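You operate a simulated robot arm through the tools that you are given. There is no shell and no other tool. Be economical: measure what you need, move in short steps, check, and stop when the job is done.

Carry out the task below with a simulated robot arm. There is one attempt and no reset: what you move stays moved.

TASK
Slide the blue-rim green cone along the white bench until it stands next to the grey brown-rim cone.

It is judged by the outcome, as a careful person would: the job done as asked, and still so three seconds after it is handed in. It fails if anything else is knocked over, pushed out of place, dropped, spilled or broken.

THE ROBOT
A 7-joint arm with a two-finger parallel gripper, fixed in place. Base frame: the origin is at the foot of the arm, x ahead of it, y to its left, z up; the work surface is at about z = 0.84. Lengths are in m, angles in rad, forces in N, time in s.
With the tool pointing down near the work surface it reaches from about 0.24 to 0.68 m from the base axis. Its first joint turns from -1.152 to 1.152 rad. Payload 2.4 kg.
Tool frame: the origin (TCP) lies between the finger pads and is the grasp point; the fingertips stand 0.03 m ahead of it; z points along the fingers, y is the line along which they close. The gripper opens to 0.094 m. The fingers are 0.028 m wide and 0.01 m thick; the gripper's body (0.05 by 0.096 m) begins 0.055 m behind the TCP.
Orientation is that of the tool frame in the base frame, as a unit quaternion [w, x, y, z]. With the fingers straight down and closing along the base's y, the tool's x points along the base's -x, its y along +y and its z along -z.

THE INTERFACE
- The arm moves only by the tool drive_tool. Its arguments are lists of equal length, an entry for each row: "turn": the turn, a rotation vector about the tool's x, y, z in rad, a list of three; "delta_pos": the shift along the tool's x, y, z in m, a list of three; "claw": the opening in per cent of the stroke, from 0 (shut) to 100 (fully open). In form: {"turn": [[wx, wy, wz], ...], "delta_pos": [[tx, ty, tz], ...], "claw": [claw, ...]}. A call has 1 to 12 rows; each row shifts and turns the commanded pose from where the row before left it, along the tool's axes as they then stand. A row lasts 0.2 s, in which the tool goes at most 0.05 m and 0.15 rad; a call with a longer step from one row to the next is refused whole, and so is a gripper value outside its range. A pose out of reach is approached as far as the arm can. The call stops where the force on the tool passes 40 N (or 10 N more than at its start, if that is more) or the arm is blocked; 0.2 s more then pass. The fingers move at their own pace (about 0.153 m/s each) and stop on an object; they squeeze with about 40 N. The grip force told is the motor's: it shows also when the fingers shut on nothing. Time passes only in rows, and 0.2 s behind the last, so rows that do not move let the fingers close. It gives the time, the measured TCP pose, the force on the tool (base axes), the opening and the grip force at its end, in the units of the frame above (readings bear some noise), and new pictures: "show" is both (left out), scene, wrist or none.
- Cameras (640 x 400 px; columns grow to the right, rows downward): "scene" is fixed at [0.0563, 0.5155, 1.441]; the picture's right is [-0.48, -0.88, 0.00], its down [-0.50, 0.27, -0.82] and it looks along [0.72, -0.40, -0.57] (base axes); focal length 314 px, centre (320, 200). "wrist" rides on the gripper at [-0.037, 0, -0.058] in the tool frame; the picture's right is [0.00, -1.00, 0.00], its down [0.97, 0.00, -0.24] and it looks along [0.24, 0.00, 0.97] (tool axes); focal length 218 px, centre (320, 200).
- pixel_to_xyz(camera, pixels): for up to 12 pixels [column, row] of the newest picture of that camera ("zoom" is the newest enlarged one), the place [x, y, z] in the base frame of the surface seen there, good to about 0.002 m, but the place of the scene camera against the robot may be out by one fixed shift of up to 0.025 m in any direction. No time passes.
- inspect(camera, box): a new picture of the part [left, top, right, bottom] of that camera's present view, enlarged. No time passes.
- sign_off(): hands the job in; it is judged then, once.

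Work in short steps. Measure before you move; look again where a grasp or a placing could have gone wrong, and mend it. You have 60 turns and 120 pictures in all, the two below and enlarged ones among them. Open the gripper and draw the arm clear of the work before you hand the job in, unless the task says otherwise; then end with one line.

The tools are called after ">>>" by a JSON object that holds its "op" and its "data". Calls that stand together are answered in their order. drive_tool: Moves the arm, as the interface text tells. Its arguments: {"type":"object","properties":{"turn":{"type":"array"},"delta_pos":{"type":"array"},"claw":{"type":"array"},"show":{"type":"string","enum":["both","scene","wrist","none"]}},"required":["turn","delta_pos","claw"]} The other tools are called the same way: pixel_to_xyz (camera, pixels) gives the place of the surface under pixels of a picture; inspect (camera, box) takes an enlarged picture of a part of a camera's view; sign_off () hands the job in.

At the start:

```text
t: 0.0
ee_pos: [0.3349, 0.1993, 1.1428]
tool_rot: [0.0, 0.0, 1.0, 0.0]
force: [-0.2, 0.1, 0.2]
gripper_width: 0.094
finger_force: 0.0
```

scene: 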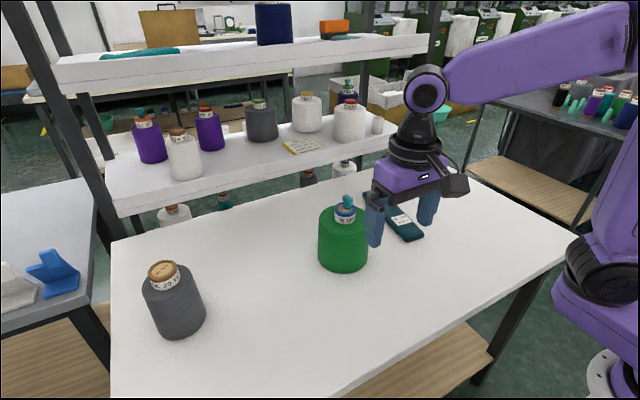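
wrist: 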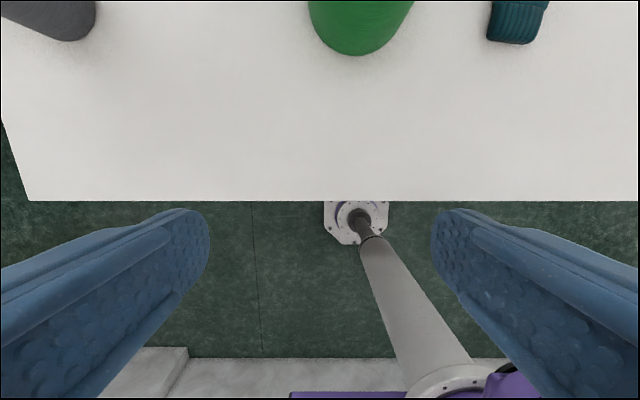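

The green cone is at about (343,240) and the grey one at (175,300) in the scene picture. I'll measure both.

>>> {"op": "pixel_to_xyz", "data": {"camera": "scene", "pixels": [[343, 269], [343, 240], [320, 240], [366, 240], [345, 203], [343, 215], [180, 337], [175, 300], [150, 300], [203, 300], [163, 268], [250, 320]]}}

>>> {"op": "pixel_to_xyz", "data": {"camera": "wrist", "pixels": [[360, 54], [360, 30], [320, 20], [410, 8], [70, 40], [60, 10], [515, 40], [300, 120], [95, 10]]}}

>>> {"op": "inspect", "data": {"camera": "scene", "box": [110, 170, 430, 370]}}

```text
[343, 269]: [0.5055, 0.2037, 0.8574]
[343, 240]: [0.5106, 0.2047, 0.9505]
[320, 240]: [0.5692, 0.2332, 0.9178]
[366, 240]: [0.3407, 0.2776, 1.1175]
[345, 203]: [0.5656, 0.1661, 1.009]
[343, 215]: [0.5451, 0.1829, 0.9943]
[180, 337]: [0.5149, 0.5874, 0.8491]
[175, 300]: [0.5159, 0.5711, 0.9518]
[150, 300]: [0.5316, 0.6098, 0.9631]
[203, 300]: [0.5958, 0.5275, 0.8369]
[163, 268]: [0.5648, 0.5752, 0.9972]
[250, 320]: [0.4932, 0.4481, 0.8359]
```

```text
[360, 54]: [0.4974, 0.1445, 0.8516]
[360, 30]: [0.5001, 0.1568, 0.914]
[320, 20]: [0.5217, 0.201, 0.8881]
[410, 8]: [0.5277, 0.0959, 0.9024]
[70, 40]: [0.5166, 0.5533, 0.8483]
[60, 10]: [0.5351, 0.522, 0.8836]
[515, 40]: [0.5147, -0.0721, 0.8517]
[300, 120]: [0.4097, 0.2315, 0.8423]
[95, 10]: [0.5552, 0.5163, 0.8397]
```

```text
2.00 times, centred on (270, 270) of scene
```

zoom: 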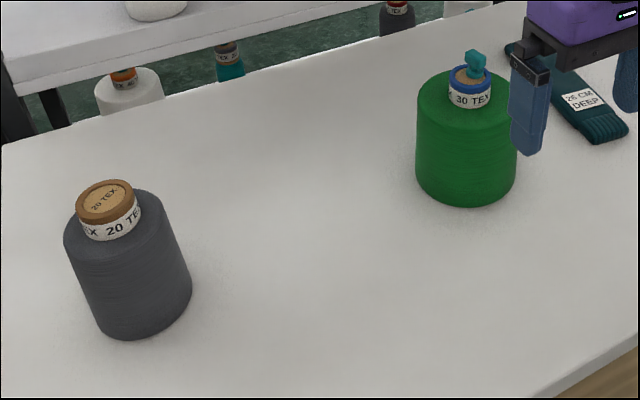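

I'll move over the green cone at this height to see it from above with the wrist camera, so its position doesn't depend on the scene camera's offset.

>>> {"op": "drive_tool", "data": {"turn": [[0, 0, 0], [0, 0, 0], [0, 0, 0], [0, 0, 0], [0, 0, 0]], "delta_pos": [[0, 0, -0.04], [-0.04, -0.02, -0.02], [-0.04, -0.02, 0], [-0.04, -0.01, 0], [-0.04, 0, 0]], "claw": [100, 100, 100, 100, 100]}}

```text
t: 1.2
ee_pos: [0.4954, 0.1502, 1.2051]
tool_rot: [0.0, -0.001, 1.0, 0.0]
force: [0.2, -0.6, 0.1]
gripper_width: 0.0942
finger_force: 0.1
```

scene: 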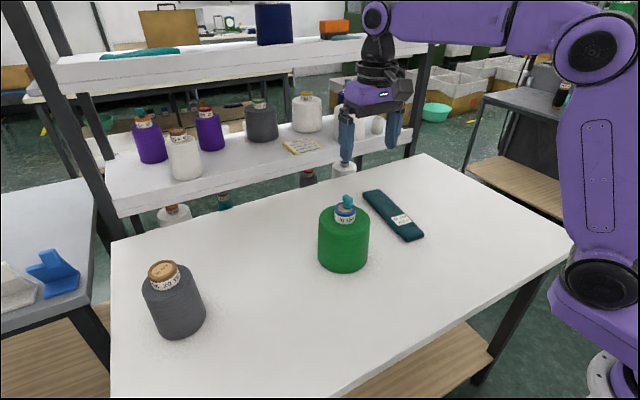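
wrist: 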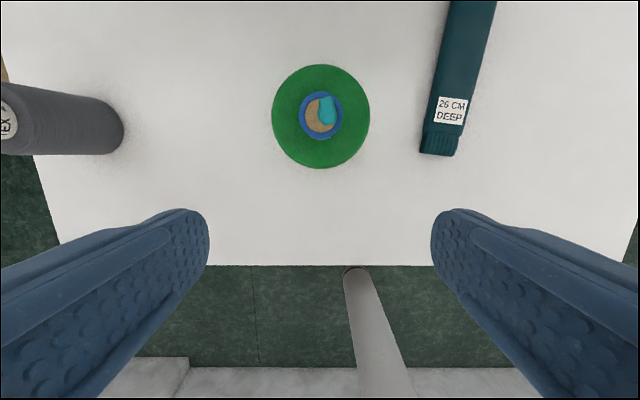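

The green cone is at (320,115) in the wrist picture, with a teal item on its top that may be loose. I'll measure both and look closer.

>>> {"op": "inspect", "data": {"camera": "wrist", "box": [260, 50, 380, 180]}}

>>> {"op": "pixel_to_xyz", "data": {"camera": "wrist", "pixels": [[300, 116], [342, 116], [321, 93], [320, 138], [313, 120], [328, 110], [274, 116], [368, 116], [320, 166], [320, 67], [122, 128], [100, 154]]}}

>>> {"op": "inspect", "data": {"camera": "scene", "box": [300, 185, 390, 280]}}

>>> {"op": "pixel_to_xyz", "data": {"camera": "wrist", "pixels": [[110, 110], [80, 98], [60, 125], [10, 120], [90, 152], [440, 140], [50, 97], [50, 153]]}}

```text
3.08 times, centred on (320, 115) of wrist
```

zoom: 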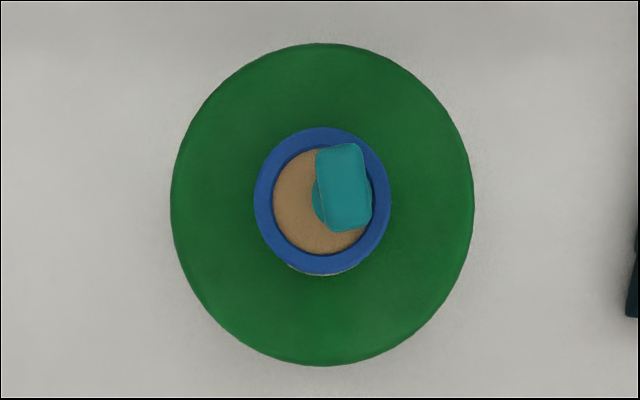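

```text
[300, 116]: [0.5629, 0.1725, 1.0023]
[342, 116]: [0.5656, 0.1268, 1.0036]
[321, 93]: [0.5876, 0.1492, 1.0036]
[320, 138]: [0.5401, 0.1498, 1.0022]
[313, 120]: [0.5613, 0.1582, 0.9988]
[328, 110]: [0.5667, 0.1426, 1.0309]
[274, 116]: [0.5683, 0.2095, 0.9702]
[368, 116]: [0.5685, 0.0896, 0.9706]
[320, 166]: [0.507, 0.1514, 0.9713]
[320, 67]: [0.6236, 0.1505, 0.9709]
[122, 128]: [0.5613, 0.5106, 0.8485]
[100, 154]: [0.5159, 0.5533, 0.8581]
```

```text
4.21 times, centred on (345, 232) of scene
```

zoom: 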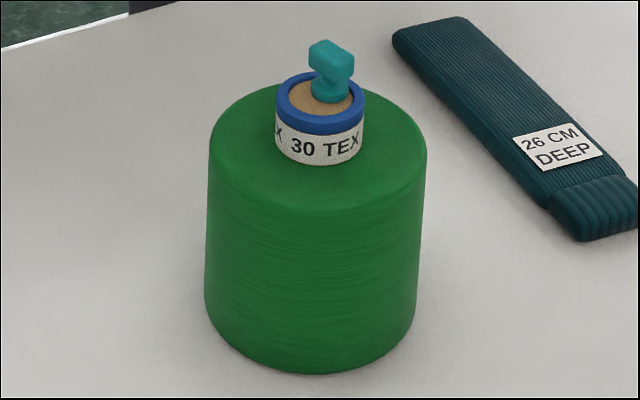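

```text
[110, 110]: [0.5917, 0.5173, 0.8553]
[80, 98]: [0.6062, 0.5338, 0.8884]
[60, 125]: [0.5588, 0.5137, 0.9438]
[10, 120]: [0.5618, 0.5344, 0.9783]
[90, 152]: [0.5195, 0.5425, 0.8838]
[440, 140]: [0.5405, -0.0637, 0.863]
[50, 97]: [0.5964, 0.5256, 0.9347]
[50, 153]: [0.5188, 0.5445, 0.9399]
```

The green cone centre is about (0.565, 0.150), with radius 0.059. Its neck is 0.047 wide between z 0.971 and 1.003. The teal piece on top reaches z 1.031 and looks loose, so the slide has to be gentle. The body is too wide to grip, so I'll straddle the neck. First I go above it.

>>> {"op": "drive_tool", "data": {"turn": [[0, 0, 0], [0, 0, 0], [0, 0, 0], [0, 0, 0], [0, 0, 0], [0, 0, 0]], "delta_pos": [[-0.035, 0, 0], [-0.035, -0.0005, 0], [0, 0, 0.03], [0, 0, 0.03], [0, 0, 0.03], [0, 0, 0.02]], "claw": [100, 100, 100, 100, 100, 100]}}

>>> {"op": "pixel_to_xyz", "data": {"camera": "scene", "pixels": [[112, 240], [120, 200], [250, 170], [100, 130], [60, 75], [163, 268]]}}

```text
t: 2.6
ee_pos: [0.565, 0.1505, 1.0936]
tool_rot: [0.001, -0.001, 1.0, -0.001]
force: [0.3, -0.8, -0.8]
gripper_width: 0.0939
finger_force: 0.0
```

scene: 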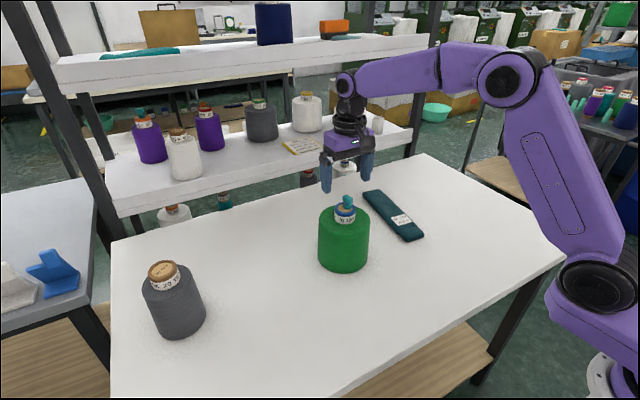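
wrist: 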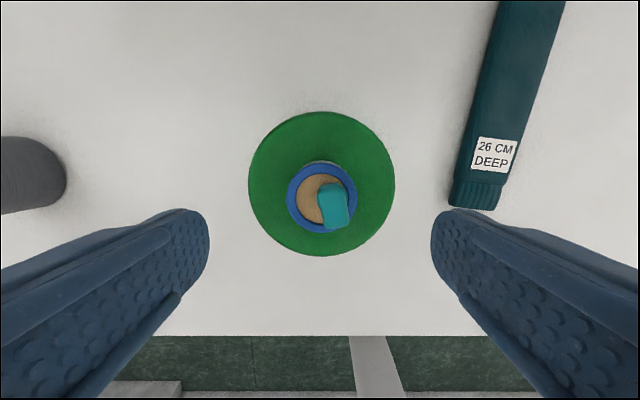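

```text
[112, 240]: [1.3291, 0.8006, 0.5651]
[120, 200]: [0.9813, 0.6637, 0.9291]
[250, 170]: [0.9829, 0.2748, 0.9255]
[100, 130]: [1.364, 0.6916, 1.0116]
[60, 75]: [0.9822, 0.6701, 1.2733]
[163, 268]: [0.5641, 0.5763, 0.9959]
```

The shelf is well away at x≈0.98 and the gripper is centred over the neck. Next I lower it until the fingertips are just above the shoulder, at TCP z≈1.006.

>>> {"op": "drive_tool", "data": {"turn": [[0, 0, 0], [0, 0, 0], [0, 0, 0], [0, 0, 0], [0, 0, 0]], "delta_pos": [[0, -0.001, 0.025], [0, 0, 0.025], [0, 0, 0.02], [0, 0, 0.012], [0, 0, 0.005]], "claw": [100, 100, 100, 100, 100]}}

>>> {"op": "inspect", "data": {"camera": "scene", "box": [290, 150, 400, 280]}}

```text
t: 3.8
ee_pos: [0.5629, 0.1486, 1.0051]
tool_rot: [0.0, 0.0, 1.0, 0.0]
force: [0.3, 0.5, -1.6]
gripper_width: 0.0941
finger_force: 0.1
```

scene: 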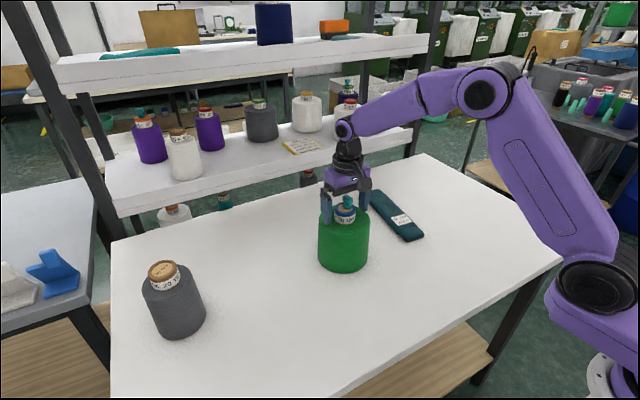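
wrist: 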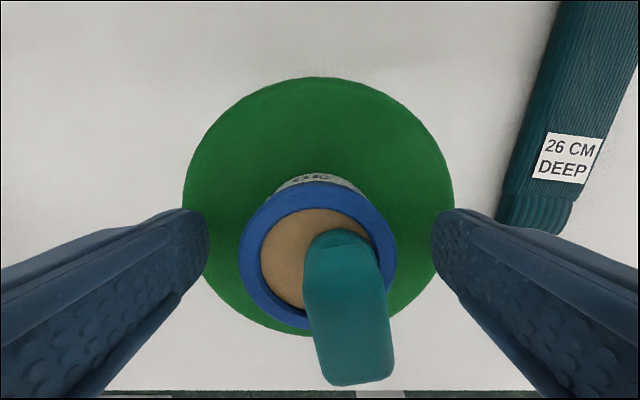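

```text
3.08 times, centred on (345, 215) of scene
```

zoom: 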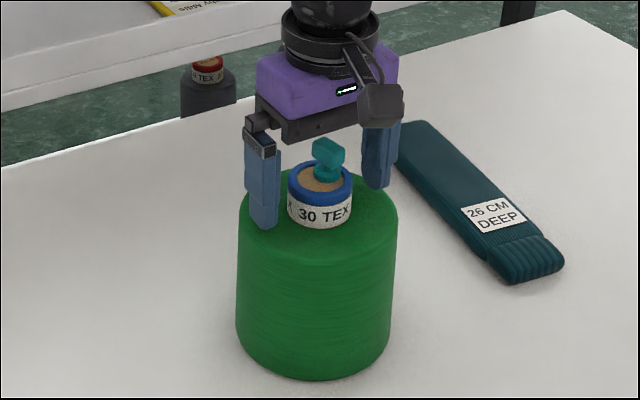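

The neck sits centred between the fingers (rim centre about column 317). I'll close in small steps so the loose teal piece isn't jolted.

>>> {"op": "drive_tool", "data": {"turn": [[0, 0, 0], [0, 0, 0], [0, 0, 0], [0, 0, 0], [0, 0, 0], [0, 0, 0], [0, 0, 0], [0, 0, 0], [0, 0, 0], [0, 0, 0]], "delta_pos": [[-0.0015, 0, 0], [0, 0, 0], [0, 0, 0], [0, 0, 0], [0, 0, 0], [0, 0, 0], [0, 0, 0], [0, 0, 0], [0, 0, 0], [0, 0, 0]], "claw": [85, 72, 62, 57, 54, 52, 50, 48, 46, 44]}}

>>> {"op": "inspect", "data": {"camera": "scene", "box": [290, 150, 400, 280]}}

```text
t: 6.0
ee_pos: [0.5669, 0.1502, 1.006]
tool_rot: [0.0, 0.0, 1.0, 0.0]
force: [0.2, 1.7, 0.4]
gripper_width: 0.0483
finger_force: 40.2
```

scene: 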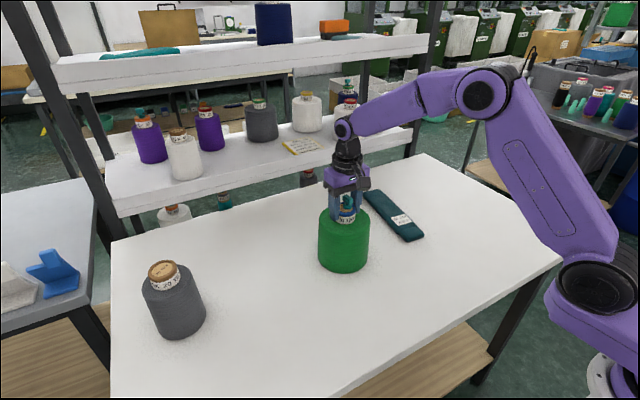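
wrist: 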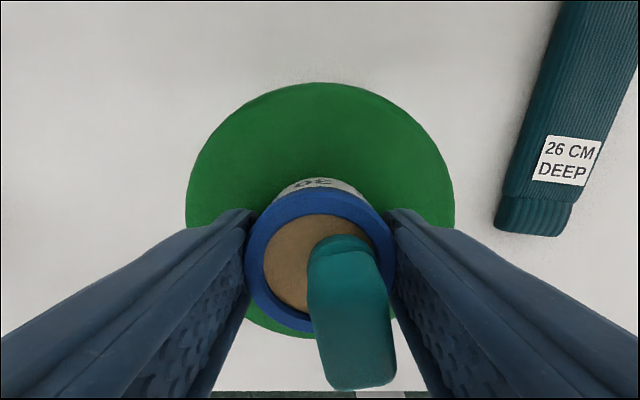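

```text
3.08 times, centred on (345, 215) of scene
```

zoom: 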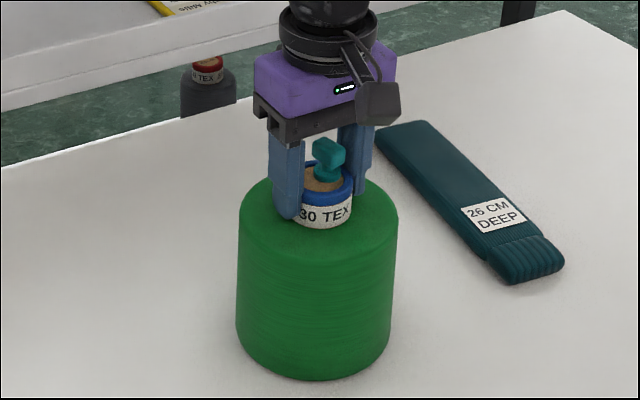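

The neck is gripped (0.048 wide, 40 N) and the teal piece hasn't moved. I start sliding slowly toward about (0.49, 0.457), with gentle ramps.

>>> {"op": "drive_tool", "data": {"turn": [[0, 0, 0], [0, 0, 0], [0, 0, 0], [0, 0, 0], [0, 0, 0], [0, 0, 0], [0, 0, 0], [0, 0, 0], [0, 0, 0], [0, 0, 0], [0, 0, 0], [0, 0, 0]], "delta_pos": [[0.0005, 0.002, 0], [0.001, 0.004, 0], [0.0017, 0.007, 0], [0.0024, 0.0097, 0], [0.0024, 0.0097, 0], [0.0024, 0.0097, 0], [0.0024, 0.0097, 0], [0.0024, 0.0097, 0], [0.0024, 0.0097, 0], [0.0017, 0.007, 0], [0.001, 0.004, 0], [0.0005, 0.002, 0]], "claw": [44, 44, 44, 44, 44, 44, 44, 44, 44, 44, 44, 44]}}

>>> {"op": "inspect", "data": {"camera": "scene", "box": [240, 160, 380, 300]}}

```text
t: 8.6
ee_pos: [0.5452, 0.2345, 1.0067]
tool_rot: [0.001, 0.0, 1.0, -0.001]
force: [-2.5, -2.7, 1.8]
gripper_width: 0.0489
finger_force: 40.0
```

scene: 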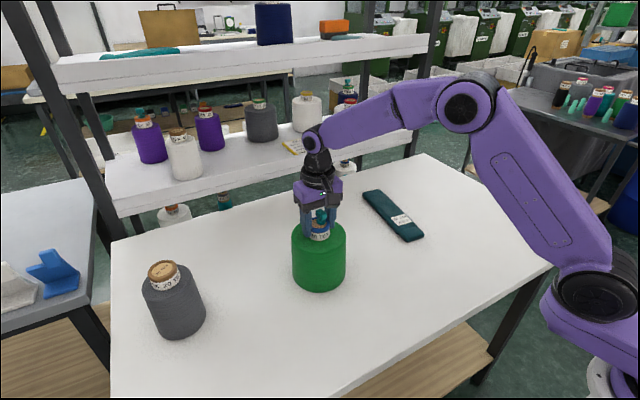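
wrist: 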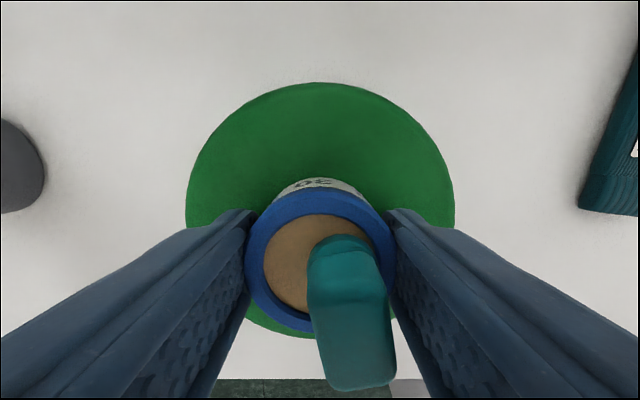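

```text
2.86 times, centred on (310, 230) of scene
```

zoom: 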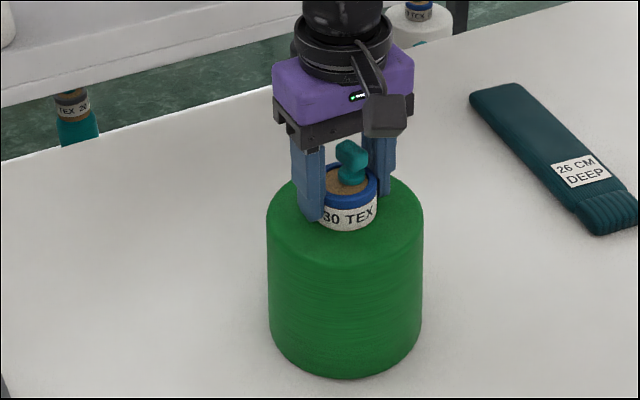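

The slide went smoothly: the force is low and the cone is upright with the teal piece unmoved. I continue the same way.

>>> {"op": "drive_tool", "data": {"turn": [[0, 0, 0], [0, 0, 0], [0, 0, 0], [0, 0, 0], [0, 0, 0], [0, 0, 0], [0, 0, 0], [0, 0, 0], [0, 0, 0], [0, 0, 0], [0, 0, 0], [0, 0, 0]], "delta_pos": [[0.0006, 0.003, 0], [0.0015, 0.006, 0], [0.0025, 0.01, 0], [0.003, 0.012, 0], [0.003, 0.012, 0], [0.003, 0.012, 0], [0.003, 0.012, 0], [0.003, 0.012, 0], [0.003, 0.012, 0], [0.0025, 0.01, 0], [0.0015, 0.006, 0], [0.0006, 0.003, 0]], "claw": [44, 44, 44, 44, 44, 44, 44, 44, 44, 44, 44, 44]}}

```text
t: 11.2
ee_pos: [0.5186, 0.3436, 1.0054]
tool_rot: [0.0, 0.0, 1.0, 0.001]
force: [0.0, -1.5, 0.2]
gripper_width: 0.0487
finger_force: 39.9
```

scene: 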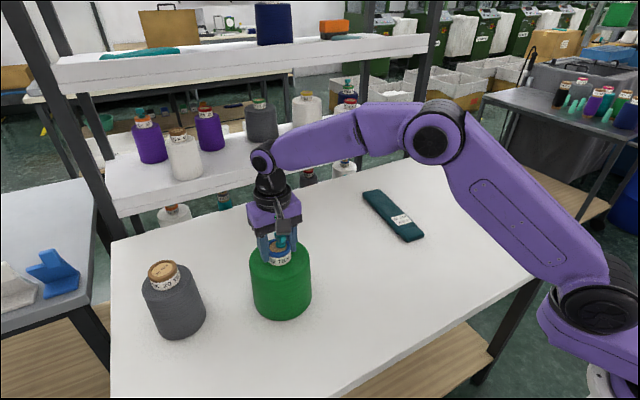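
wrist: 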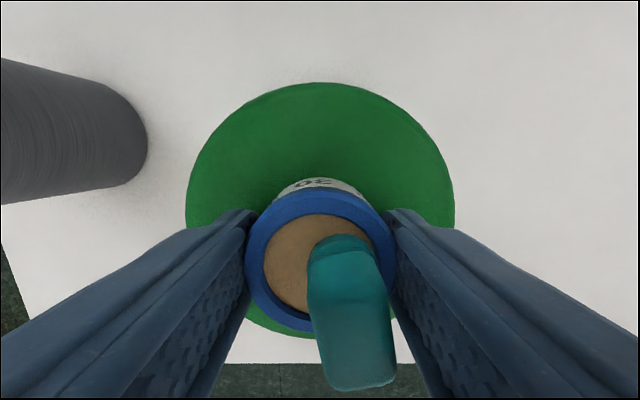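

All steady. I'll measure the grey cone's near side from this closer wrist view before the last stretch.

>>> {"op": "pixel_to_xyz", "data": {"camera": "wrist", "pixels": [[146, 140], [135, 178], [135, 105], [120, 140], [60, 140], [10, 140], [10, 62], [10, 198], [60, 80], [60, 190]]}}

>>> {"op": "pixel_to_xyz", "data": {"camera": "scene", "pixels": [[180, 337], [198, 325], [155, 327], [203, 310], [150, 310], [282, 319], [255, 305], [308, 300], [161, 266]]}}

```text
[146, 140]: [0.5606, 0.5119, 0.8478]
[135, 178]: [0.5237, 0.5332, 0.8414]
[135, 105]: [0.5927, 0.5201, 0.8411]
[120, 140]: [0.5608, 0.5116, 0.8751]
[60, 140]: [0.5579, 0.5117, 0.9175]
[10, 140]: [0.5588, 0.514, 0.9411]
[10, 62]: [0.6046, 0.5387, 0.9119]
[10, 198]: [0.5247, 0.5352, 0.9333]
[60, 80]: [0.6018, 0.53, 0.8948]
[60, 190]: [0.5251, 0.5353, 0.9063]
```

```text
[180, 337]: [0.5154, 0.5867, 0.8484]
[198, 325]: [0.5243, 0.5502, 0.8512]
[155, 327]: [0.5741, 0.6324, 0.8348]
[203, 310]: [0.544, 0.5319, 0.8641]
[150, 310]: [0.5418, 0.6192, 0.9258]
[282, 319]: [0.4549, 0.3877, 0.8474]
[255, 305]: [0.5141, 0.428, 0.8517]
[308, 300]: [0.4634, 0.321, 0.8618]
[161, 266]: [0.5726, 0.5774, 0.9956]
```

The grey cone's near side is at y≈0.512, which puts its centre near (0.567, 0.563) with radius about 0.05. I slide to about (0.496, 0.453) and then check the gap.

>>> {"op": "drive_tool", "data": {"turn": [[0, 0, 0], [0, 0, 0], [0, 0, 0], [0, 0, 0], [0, 0, 0], [0, 0, 0], [0, 0, 0], [0, 0, 0], [0, 0, 0], [0, 0, 0], [0, 0, 0], [0, 0, 0]], "delta_pos": [[0.0006, 0.003, 0], [0.0015, 0.006, 0], [0.0025, 0.01, 0], [0.0025, 0.012, 0], [0.0025, 0.012, 0], [0.0025, 0.012, 0], [0.0025, 0.012, 0], [0.0025, 0.012, 0], [0.0025, 0.012, 0], [0.002, 0.01, 0], [0.001, 0.006, 0], [0.0006, 0.003, 0]], "claw": [44, 44, 44, 44, 44, 44, 44, 44, 44, 44, 44, 44]}}

>>> {"op": "inspect", "data": {"camera": "scene", "box": [110, 200, 310, 370]}}

```text
t: 13.8
ee_pos: [0.4954, 0.4547, 1.0056]
tool_rot: [0.0, 0.0, 1.0, 0.0]
force: [0.2, -3.6, 5.0]
gripper_width: 0.0489
finger_force: 40.1
```

scene: 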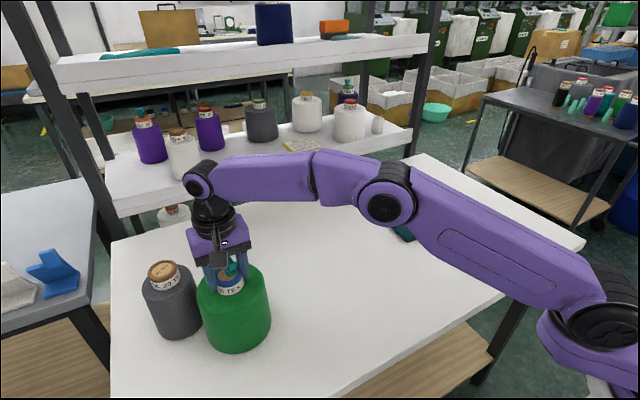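
wrist: 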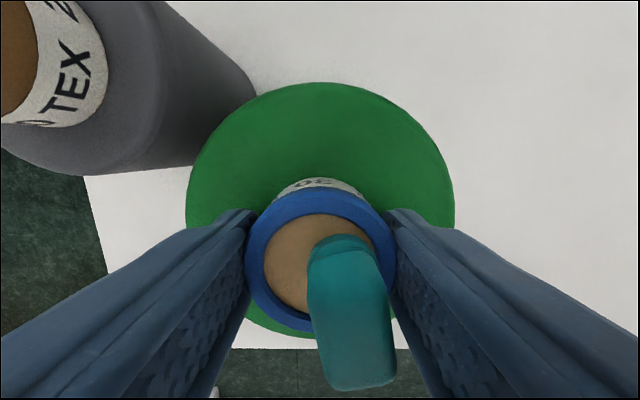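

```text
2.35 times, centred on (210, 285) of scene
```

zoom: 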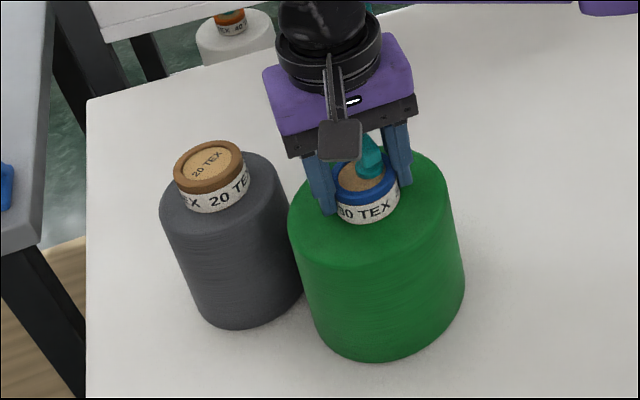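

The two cones are now close, and the grey one's neck is in the wrist view. I'll measure the gap from there.

>>> {"op": "pixel_to_xyz", "data": {"camera": "wrist", "pixels": [[10, 50], [35, 50], [5, 115], [75, 80], [150, 60], [200, 100], [245, 80], [150, 165], [195, 160], [130, 110], [210, 155], [186, 190]]}}

>>> {"op": "inspect", "data": {"camera": "wrist", "box": [0, 0, 320, 200]}}

```text
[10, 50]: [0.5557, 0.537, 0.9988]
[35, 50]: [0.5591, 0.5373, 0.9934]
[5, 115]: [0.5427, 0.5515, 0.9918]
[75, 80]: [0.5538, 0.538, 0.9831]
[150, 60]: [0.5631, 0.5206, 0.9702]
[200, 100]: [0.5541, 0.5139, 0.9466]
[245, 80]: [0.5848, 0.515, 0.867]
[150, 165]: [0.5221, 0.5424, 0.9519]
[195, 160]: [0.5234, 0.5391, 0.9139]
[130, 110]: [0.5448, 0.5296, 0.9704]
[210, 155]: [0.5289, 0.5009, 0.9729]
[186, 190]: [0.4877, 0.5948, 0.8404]
```

```text
2.00 times, centred on (160, 100) of wrist
```

zoom: 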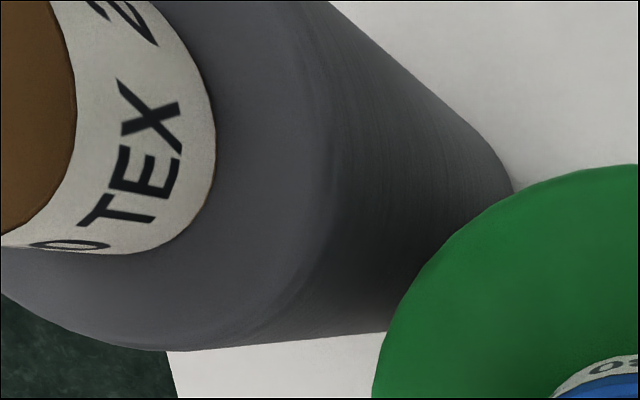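

The gap is about 2 cm. I close it by about 1 cm more, in slow small steps that stop short of contact.

>>> {"op": "drive_tool", "data": {"turn": [[0, 0, 0], [0, 0, 0], [0, 0, 0], [0, 0, 0], [0, 0, 0]], "delta_pos": [[-0.0005, 0.002, 0], [-0.001, 0.003, 0], [-0.001, 0.003, 0], [-0.0005, 0.002, 0], [0, 0, 0]], "claw": [44, 44, 44, 44, 44]}}

>>> {"op": "inspect", "data": {"camera": "scene", "box": [110, 200, 310, 370]}}

```text
t: 15.0
ee_pos: [0.4974, 0.4635, 1.0058]
tool_rot: [0.0, 0.001, 1.0, 0.0]
force: [-3.0, -4.8, 7.0]
gripper_width: 0.0488
finger_force: 40.2
```

scene: 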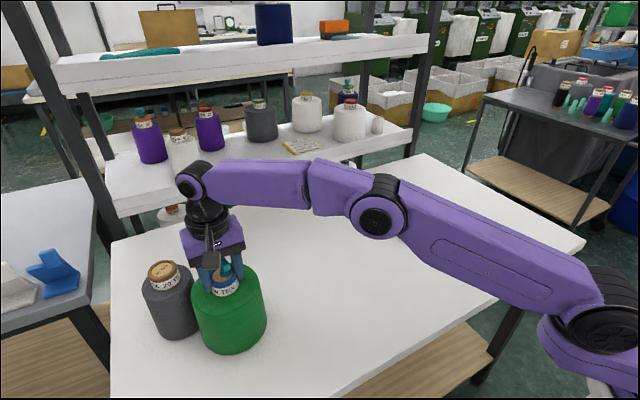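
wrist: 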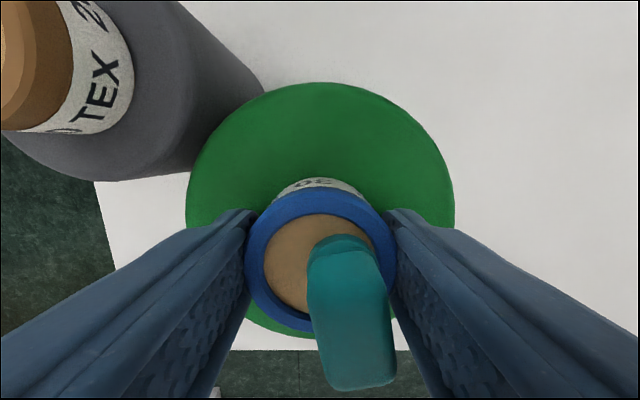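

```text
2.35 times, centred on (210, 285) of scene
```

zoom: 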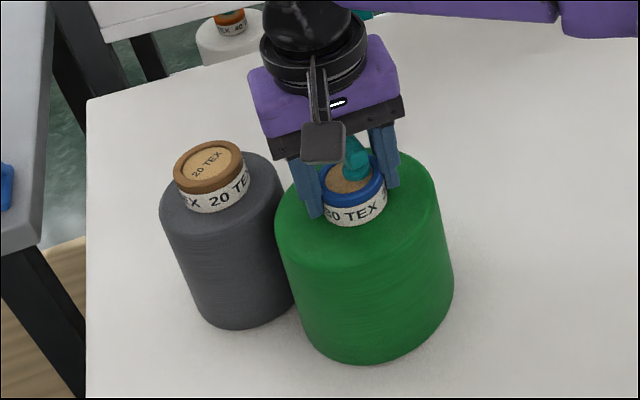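

The gap is now about 1 cm, the grey cone hasn't moved, and the teal piece is still in place. I open gradually to about 75 % and let things settle.

>>> {"op": "drive_tool", "data": {"turn": [[0, 0, 0], [0, 0, 0], [0, 0, 0], [0, 0, 0], [0, 0, 0], [0, 0, 0]], "delta_pos": [[0, 0, 0], [0, 0, 0], [0, 0, 0], [0, 0, 0], [0, 0, 0], [0, 0, 0]], "claw": [51, 54, 58, 64, 72, 78]}}

```text
t: 16.4
ee_pos: [0.4976, 0.4635, 1.0044]
tool_rot: [0.0, 0.0, 1.0, 0.0]
force: [-0.2, -0.3, 0.6]
gripper_width: 0.0734
finger_force: 0.0
```

scene: 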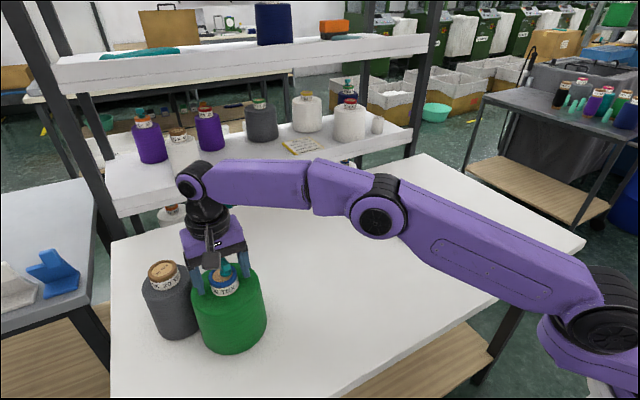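
wrist: 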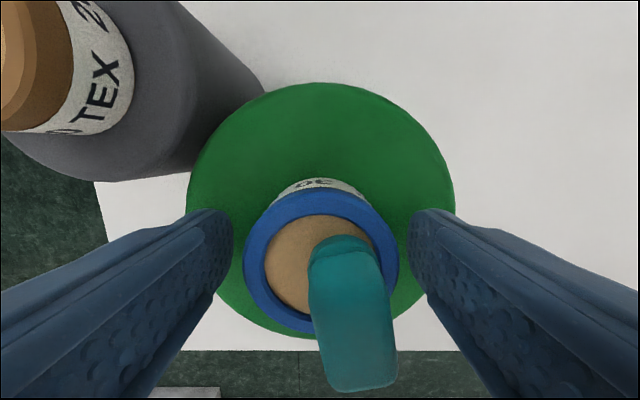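

Released cleanly with zero force. I rise straight up, and only pull back once clear.

>>> {"op": "drive_tool", "data": {"turn": [[0, 0, 0], [0, 0, 0], [0, 0, 0], [0, 0, 0], [0, 0, 0], [0, 0, 0], [0, 0, 0], [0, 0, 0], [0, 0, 0]], "delta_pos": [[0, 0, -0.01], [0, 0, -0.015], [0, 0, -0.02], [0, 0, -0.02], [0, 0, -0.02], [0.02, -0.02, -0.02], [0.02, -0.04, -0.01], [0.02, -0.04, 0], [0.02, -0.04, 0]], "claw": [78, 78, 78, 78, 78, 78, 78, 78, 78]}}

>>> {"op": "inspect", "data": {"camera": "scene", "box": [110, 200, 310, 370]}}

```text
t: 18.4
ee_pos: [0.4498, 0.3396, 1.1616]
tool_rot: [0.064, -0.001, 0.997, 0.041]
force: [-2.7, -1.4, -6.8]
gripper_width: 0.0735
finger_force: 0.0
out of reach, approached as far as the arm can: row 4, 5, 6, 7
```

scene: 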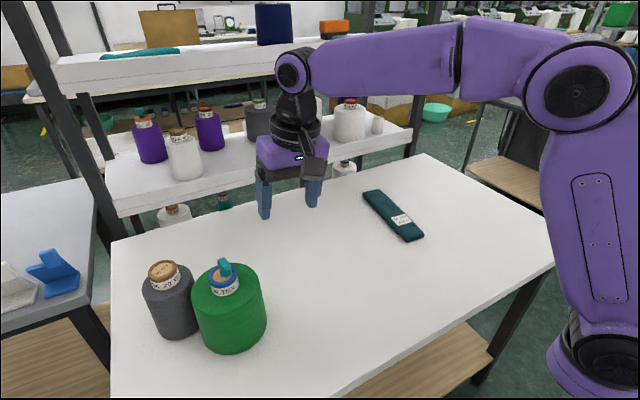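
wrist: 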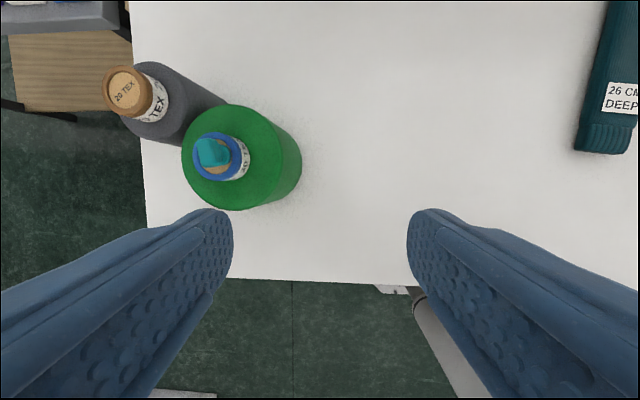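

```text
2.35 times, centred on (210, 285) of scene
```

zoom: 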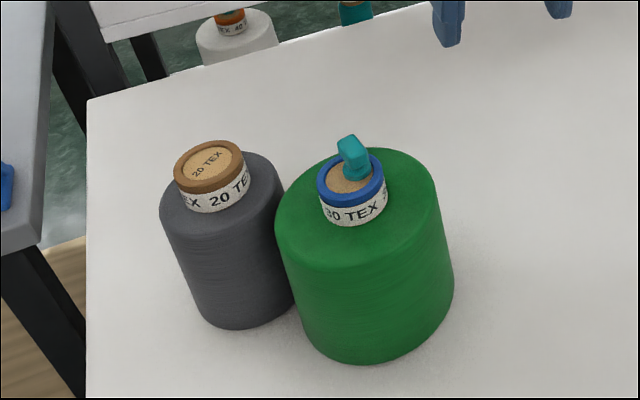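

Both cones stand side by side with the teal piece still on top, and the arm is clear. One last opening and settle before handing in.

>>> {"op": "drive_tool", "data": {"turn": [[0, 0, 0], [0, 0, 0], [0, 0, 0]], "delta_pos": [[0.02, -0.03, 0], [0.02, -0.03, 0], [0, 0, 0]], "claw": [100, 100, 100], "show": "scene"}}

```text
t: 19.2
ee_pos: [0.3774, 0.2606, 1.1199]
tool_rot: [0.001, 0.0, 1.0, 0.0]
force: [-0.5, 0.0, 0.7]
gripper_width: 0.0938
finger_force: 0.0
```

scene: 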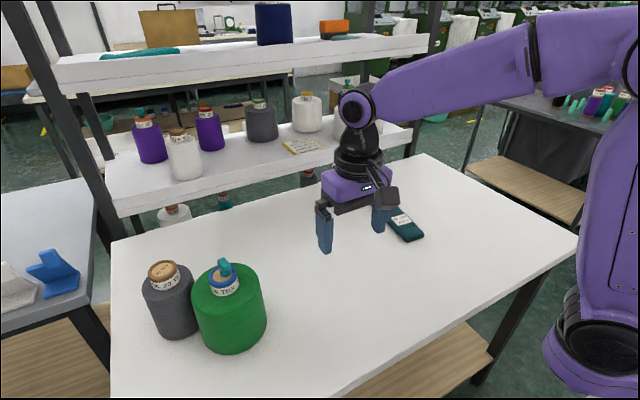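

The scene is stable, the gripper is open and the arm is clear, so I'm handing it in.

>>> {"op": "sign_off", "data": {}}

```text
The job is handed in.
```

The blue-rim green cone now stands next to the grey brown-rim cone, about 1 cm away; the teal piece is still on top of it, and nothing else was moved.
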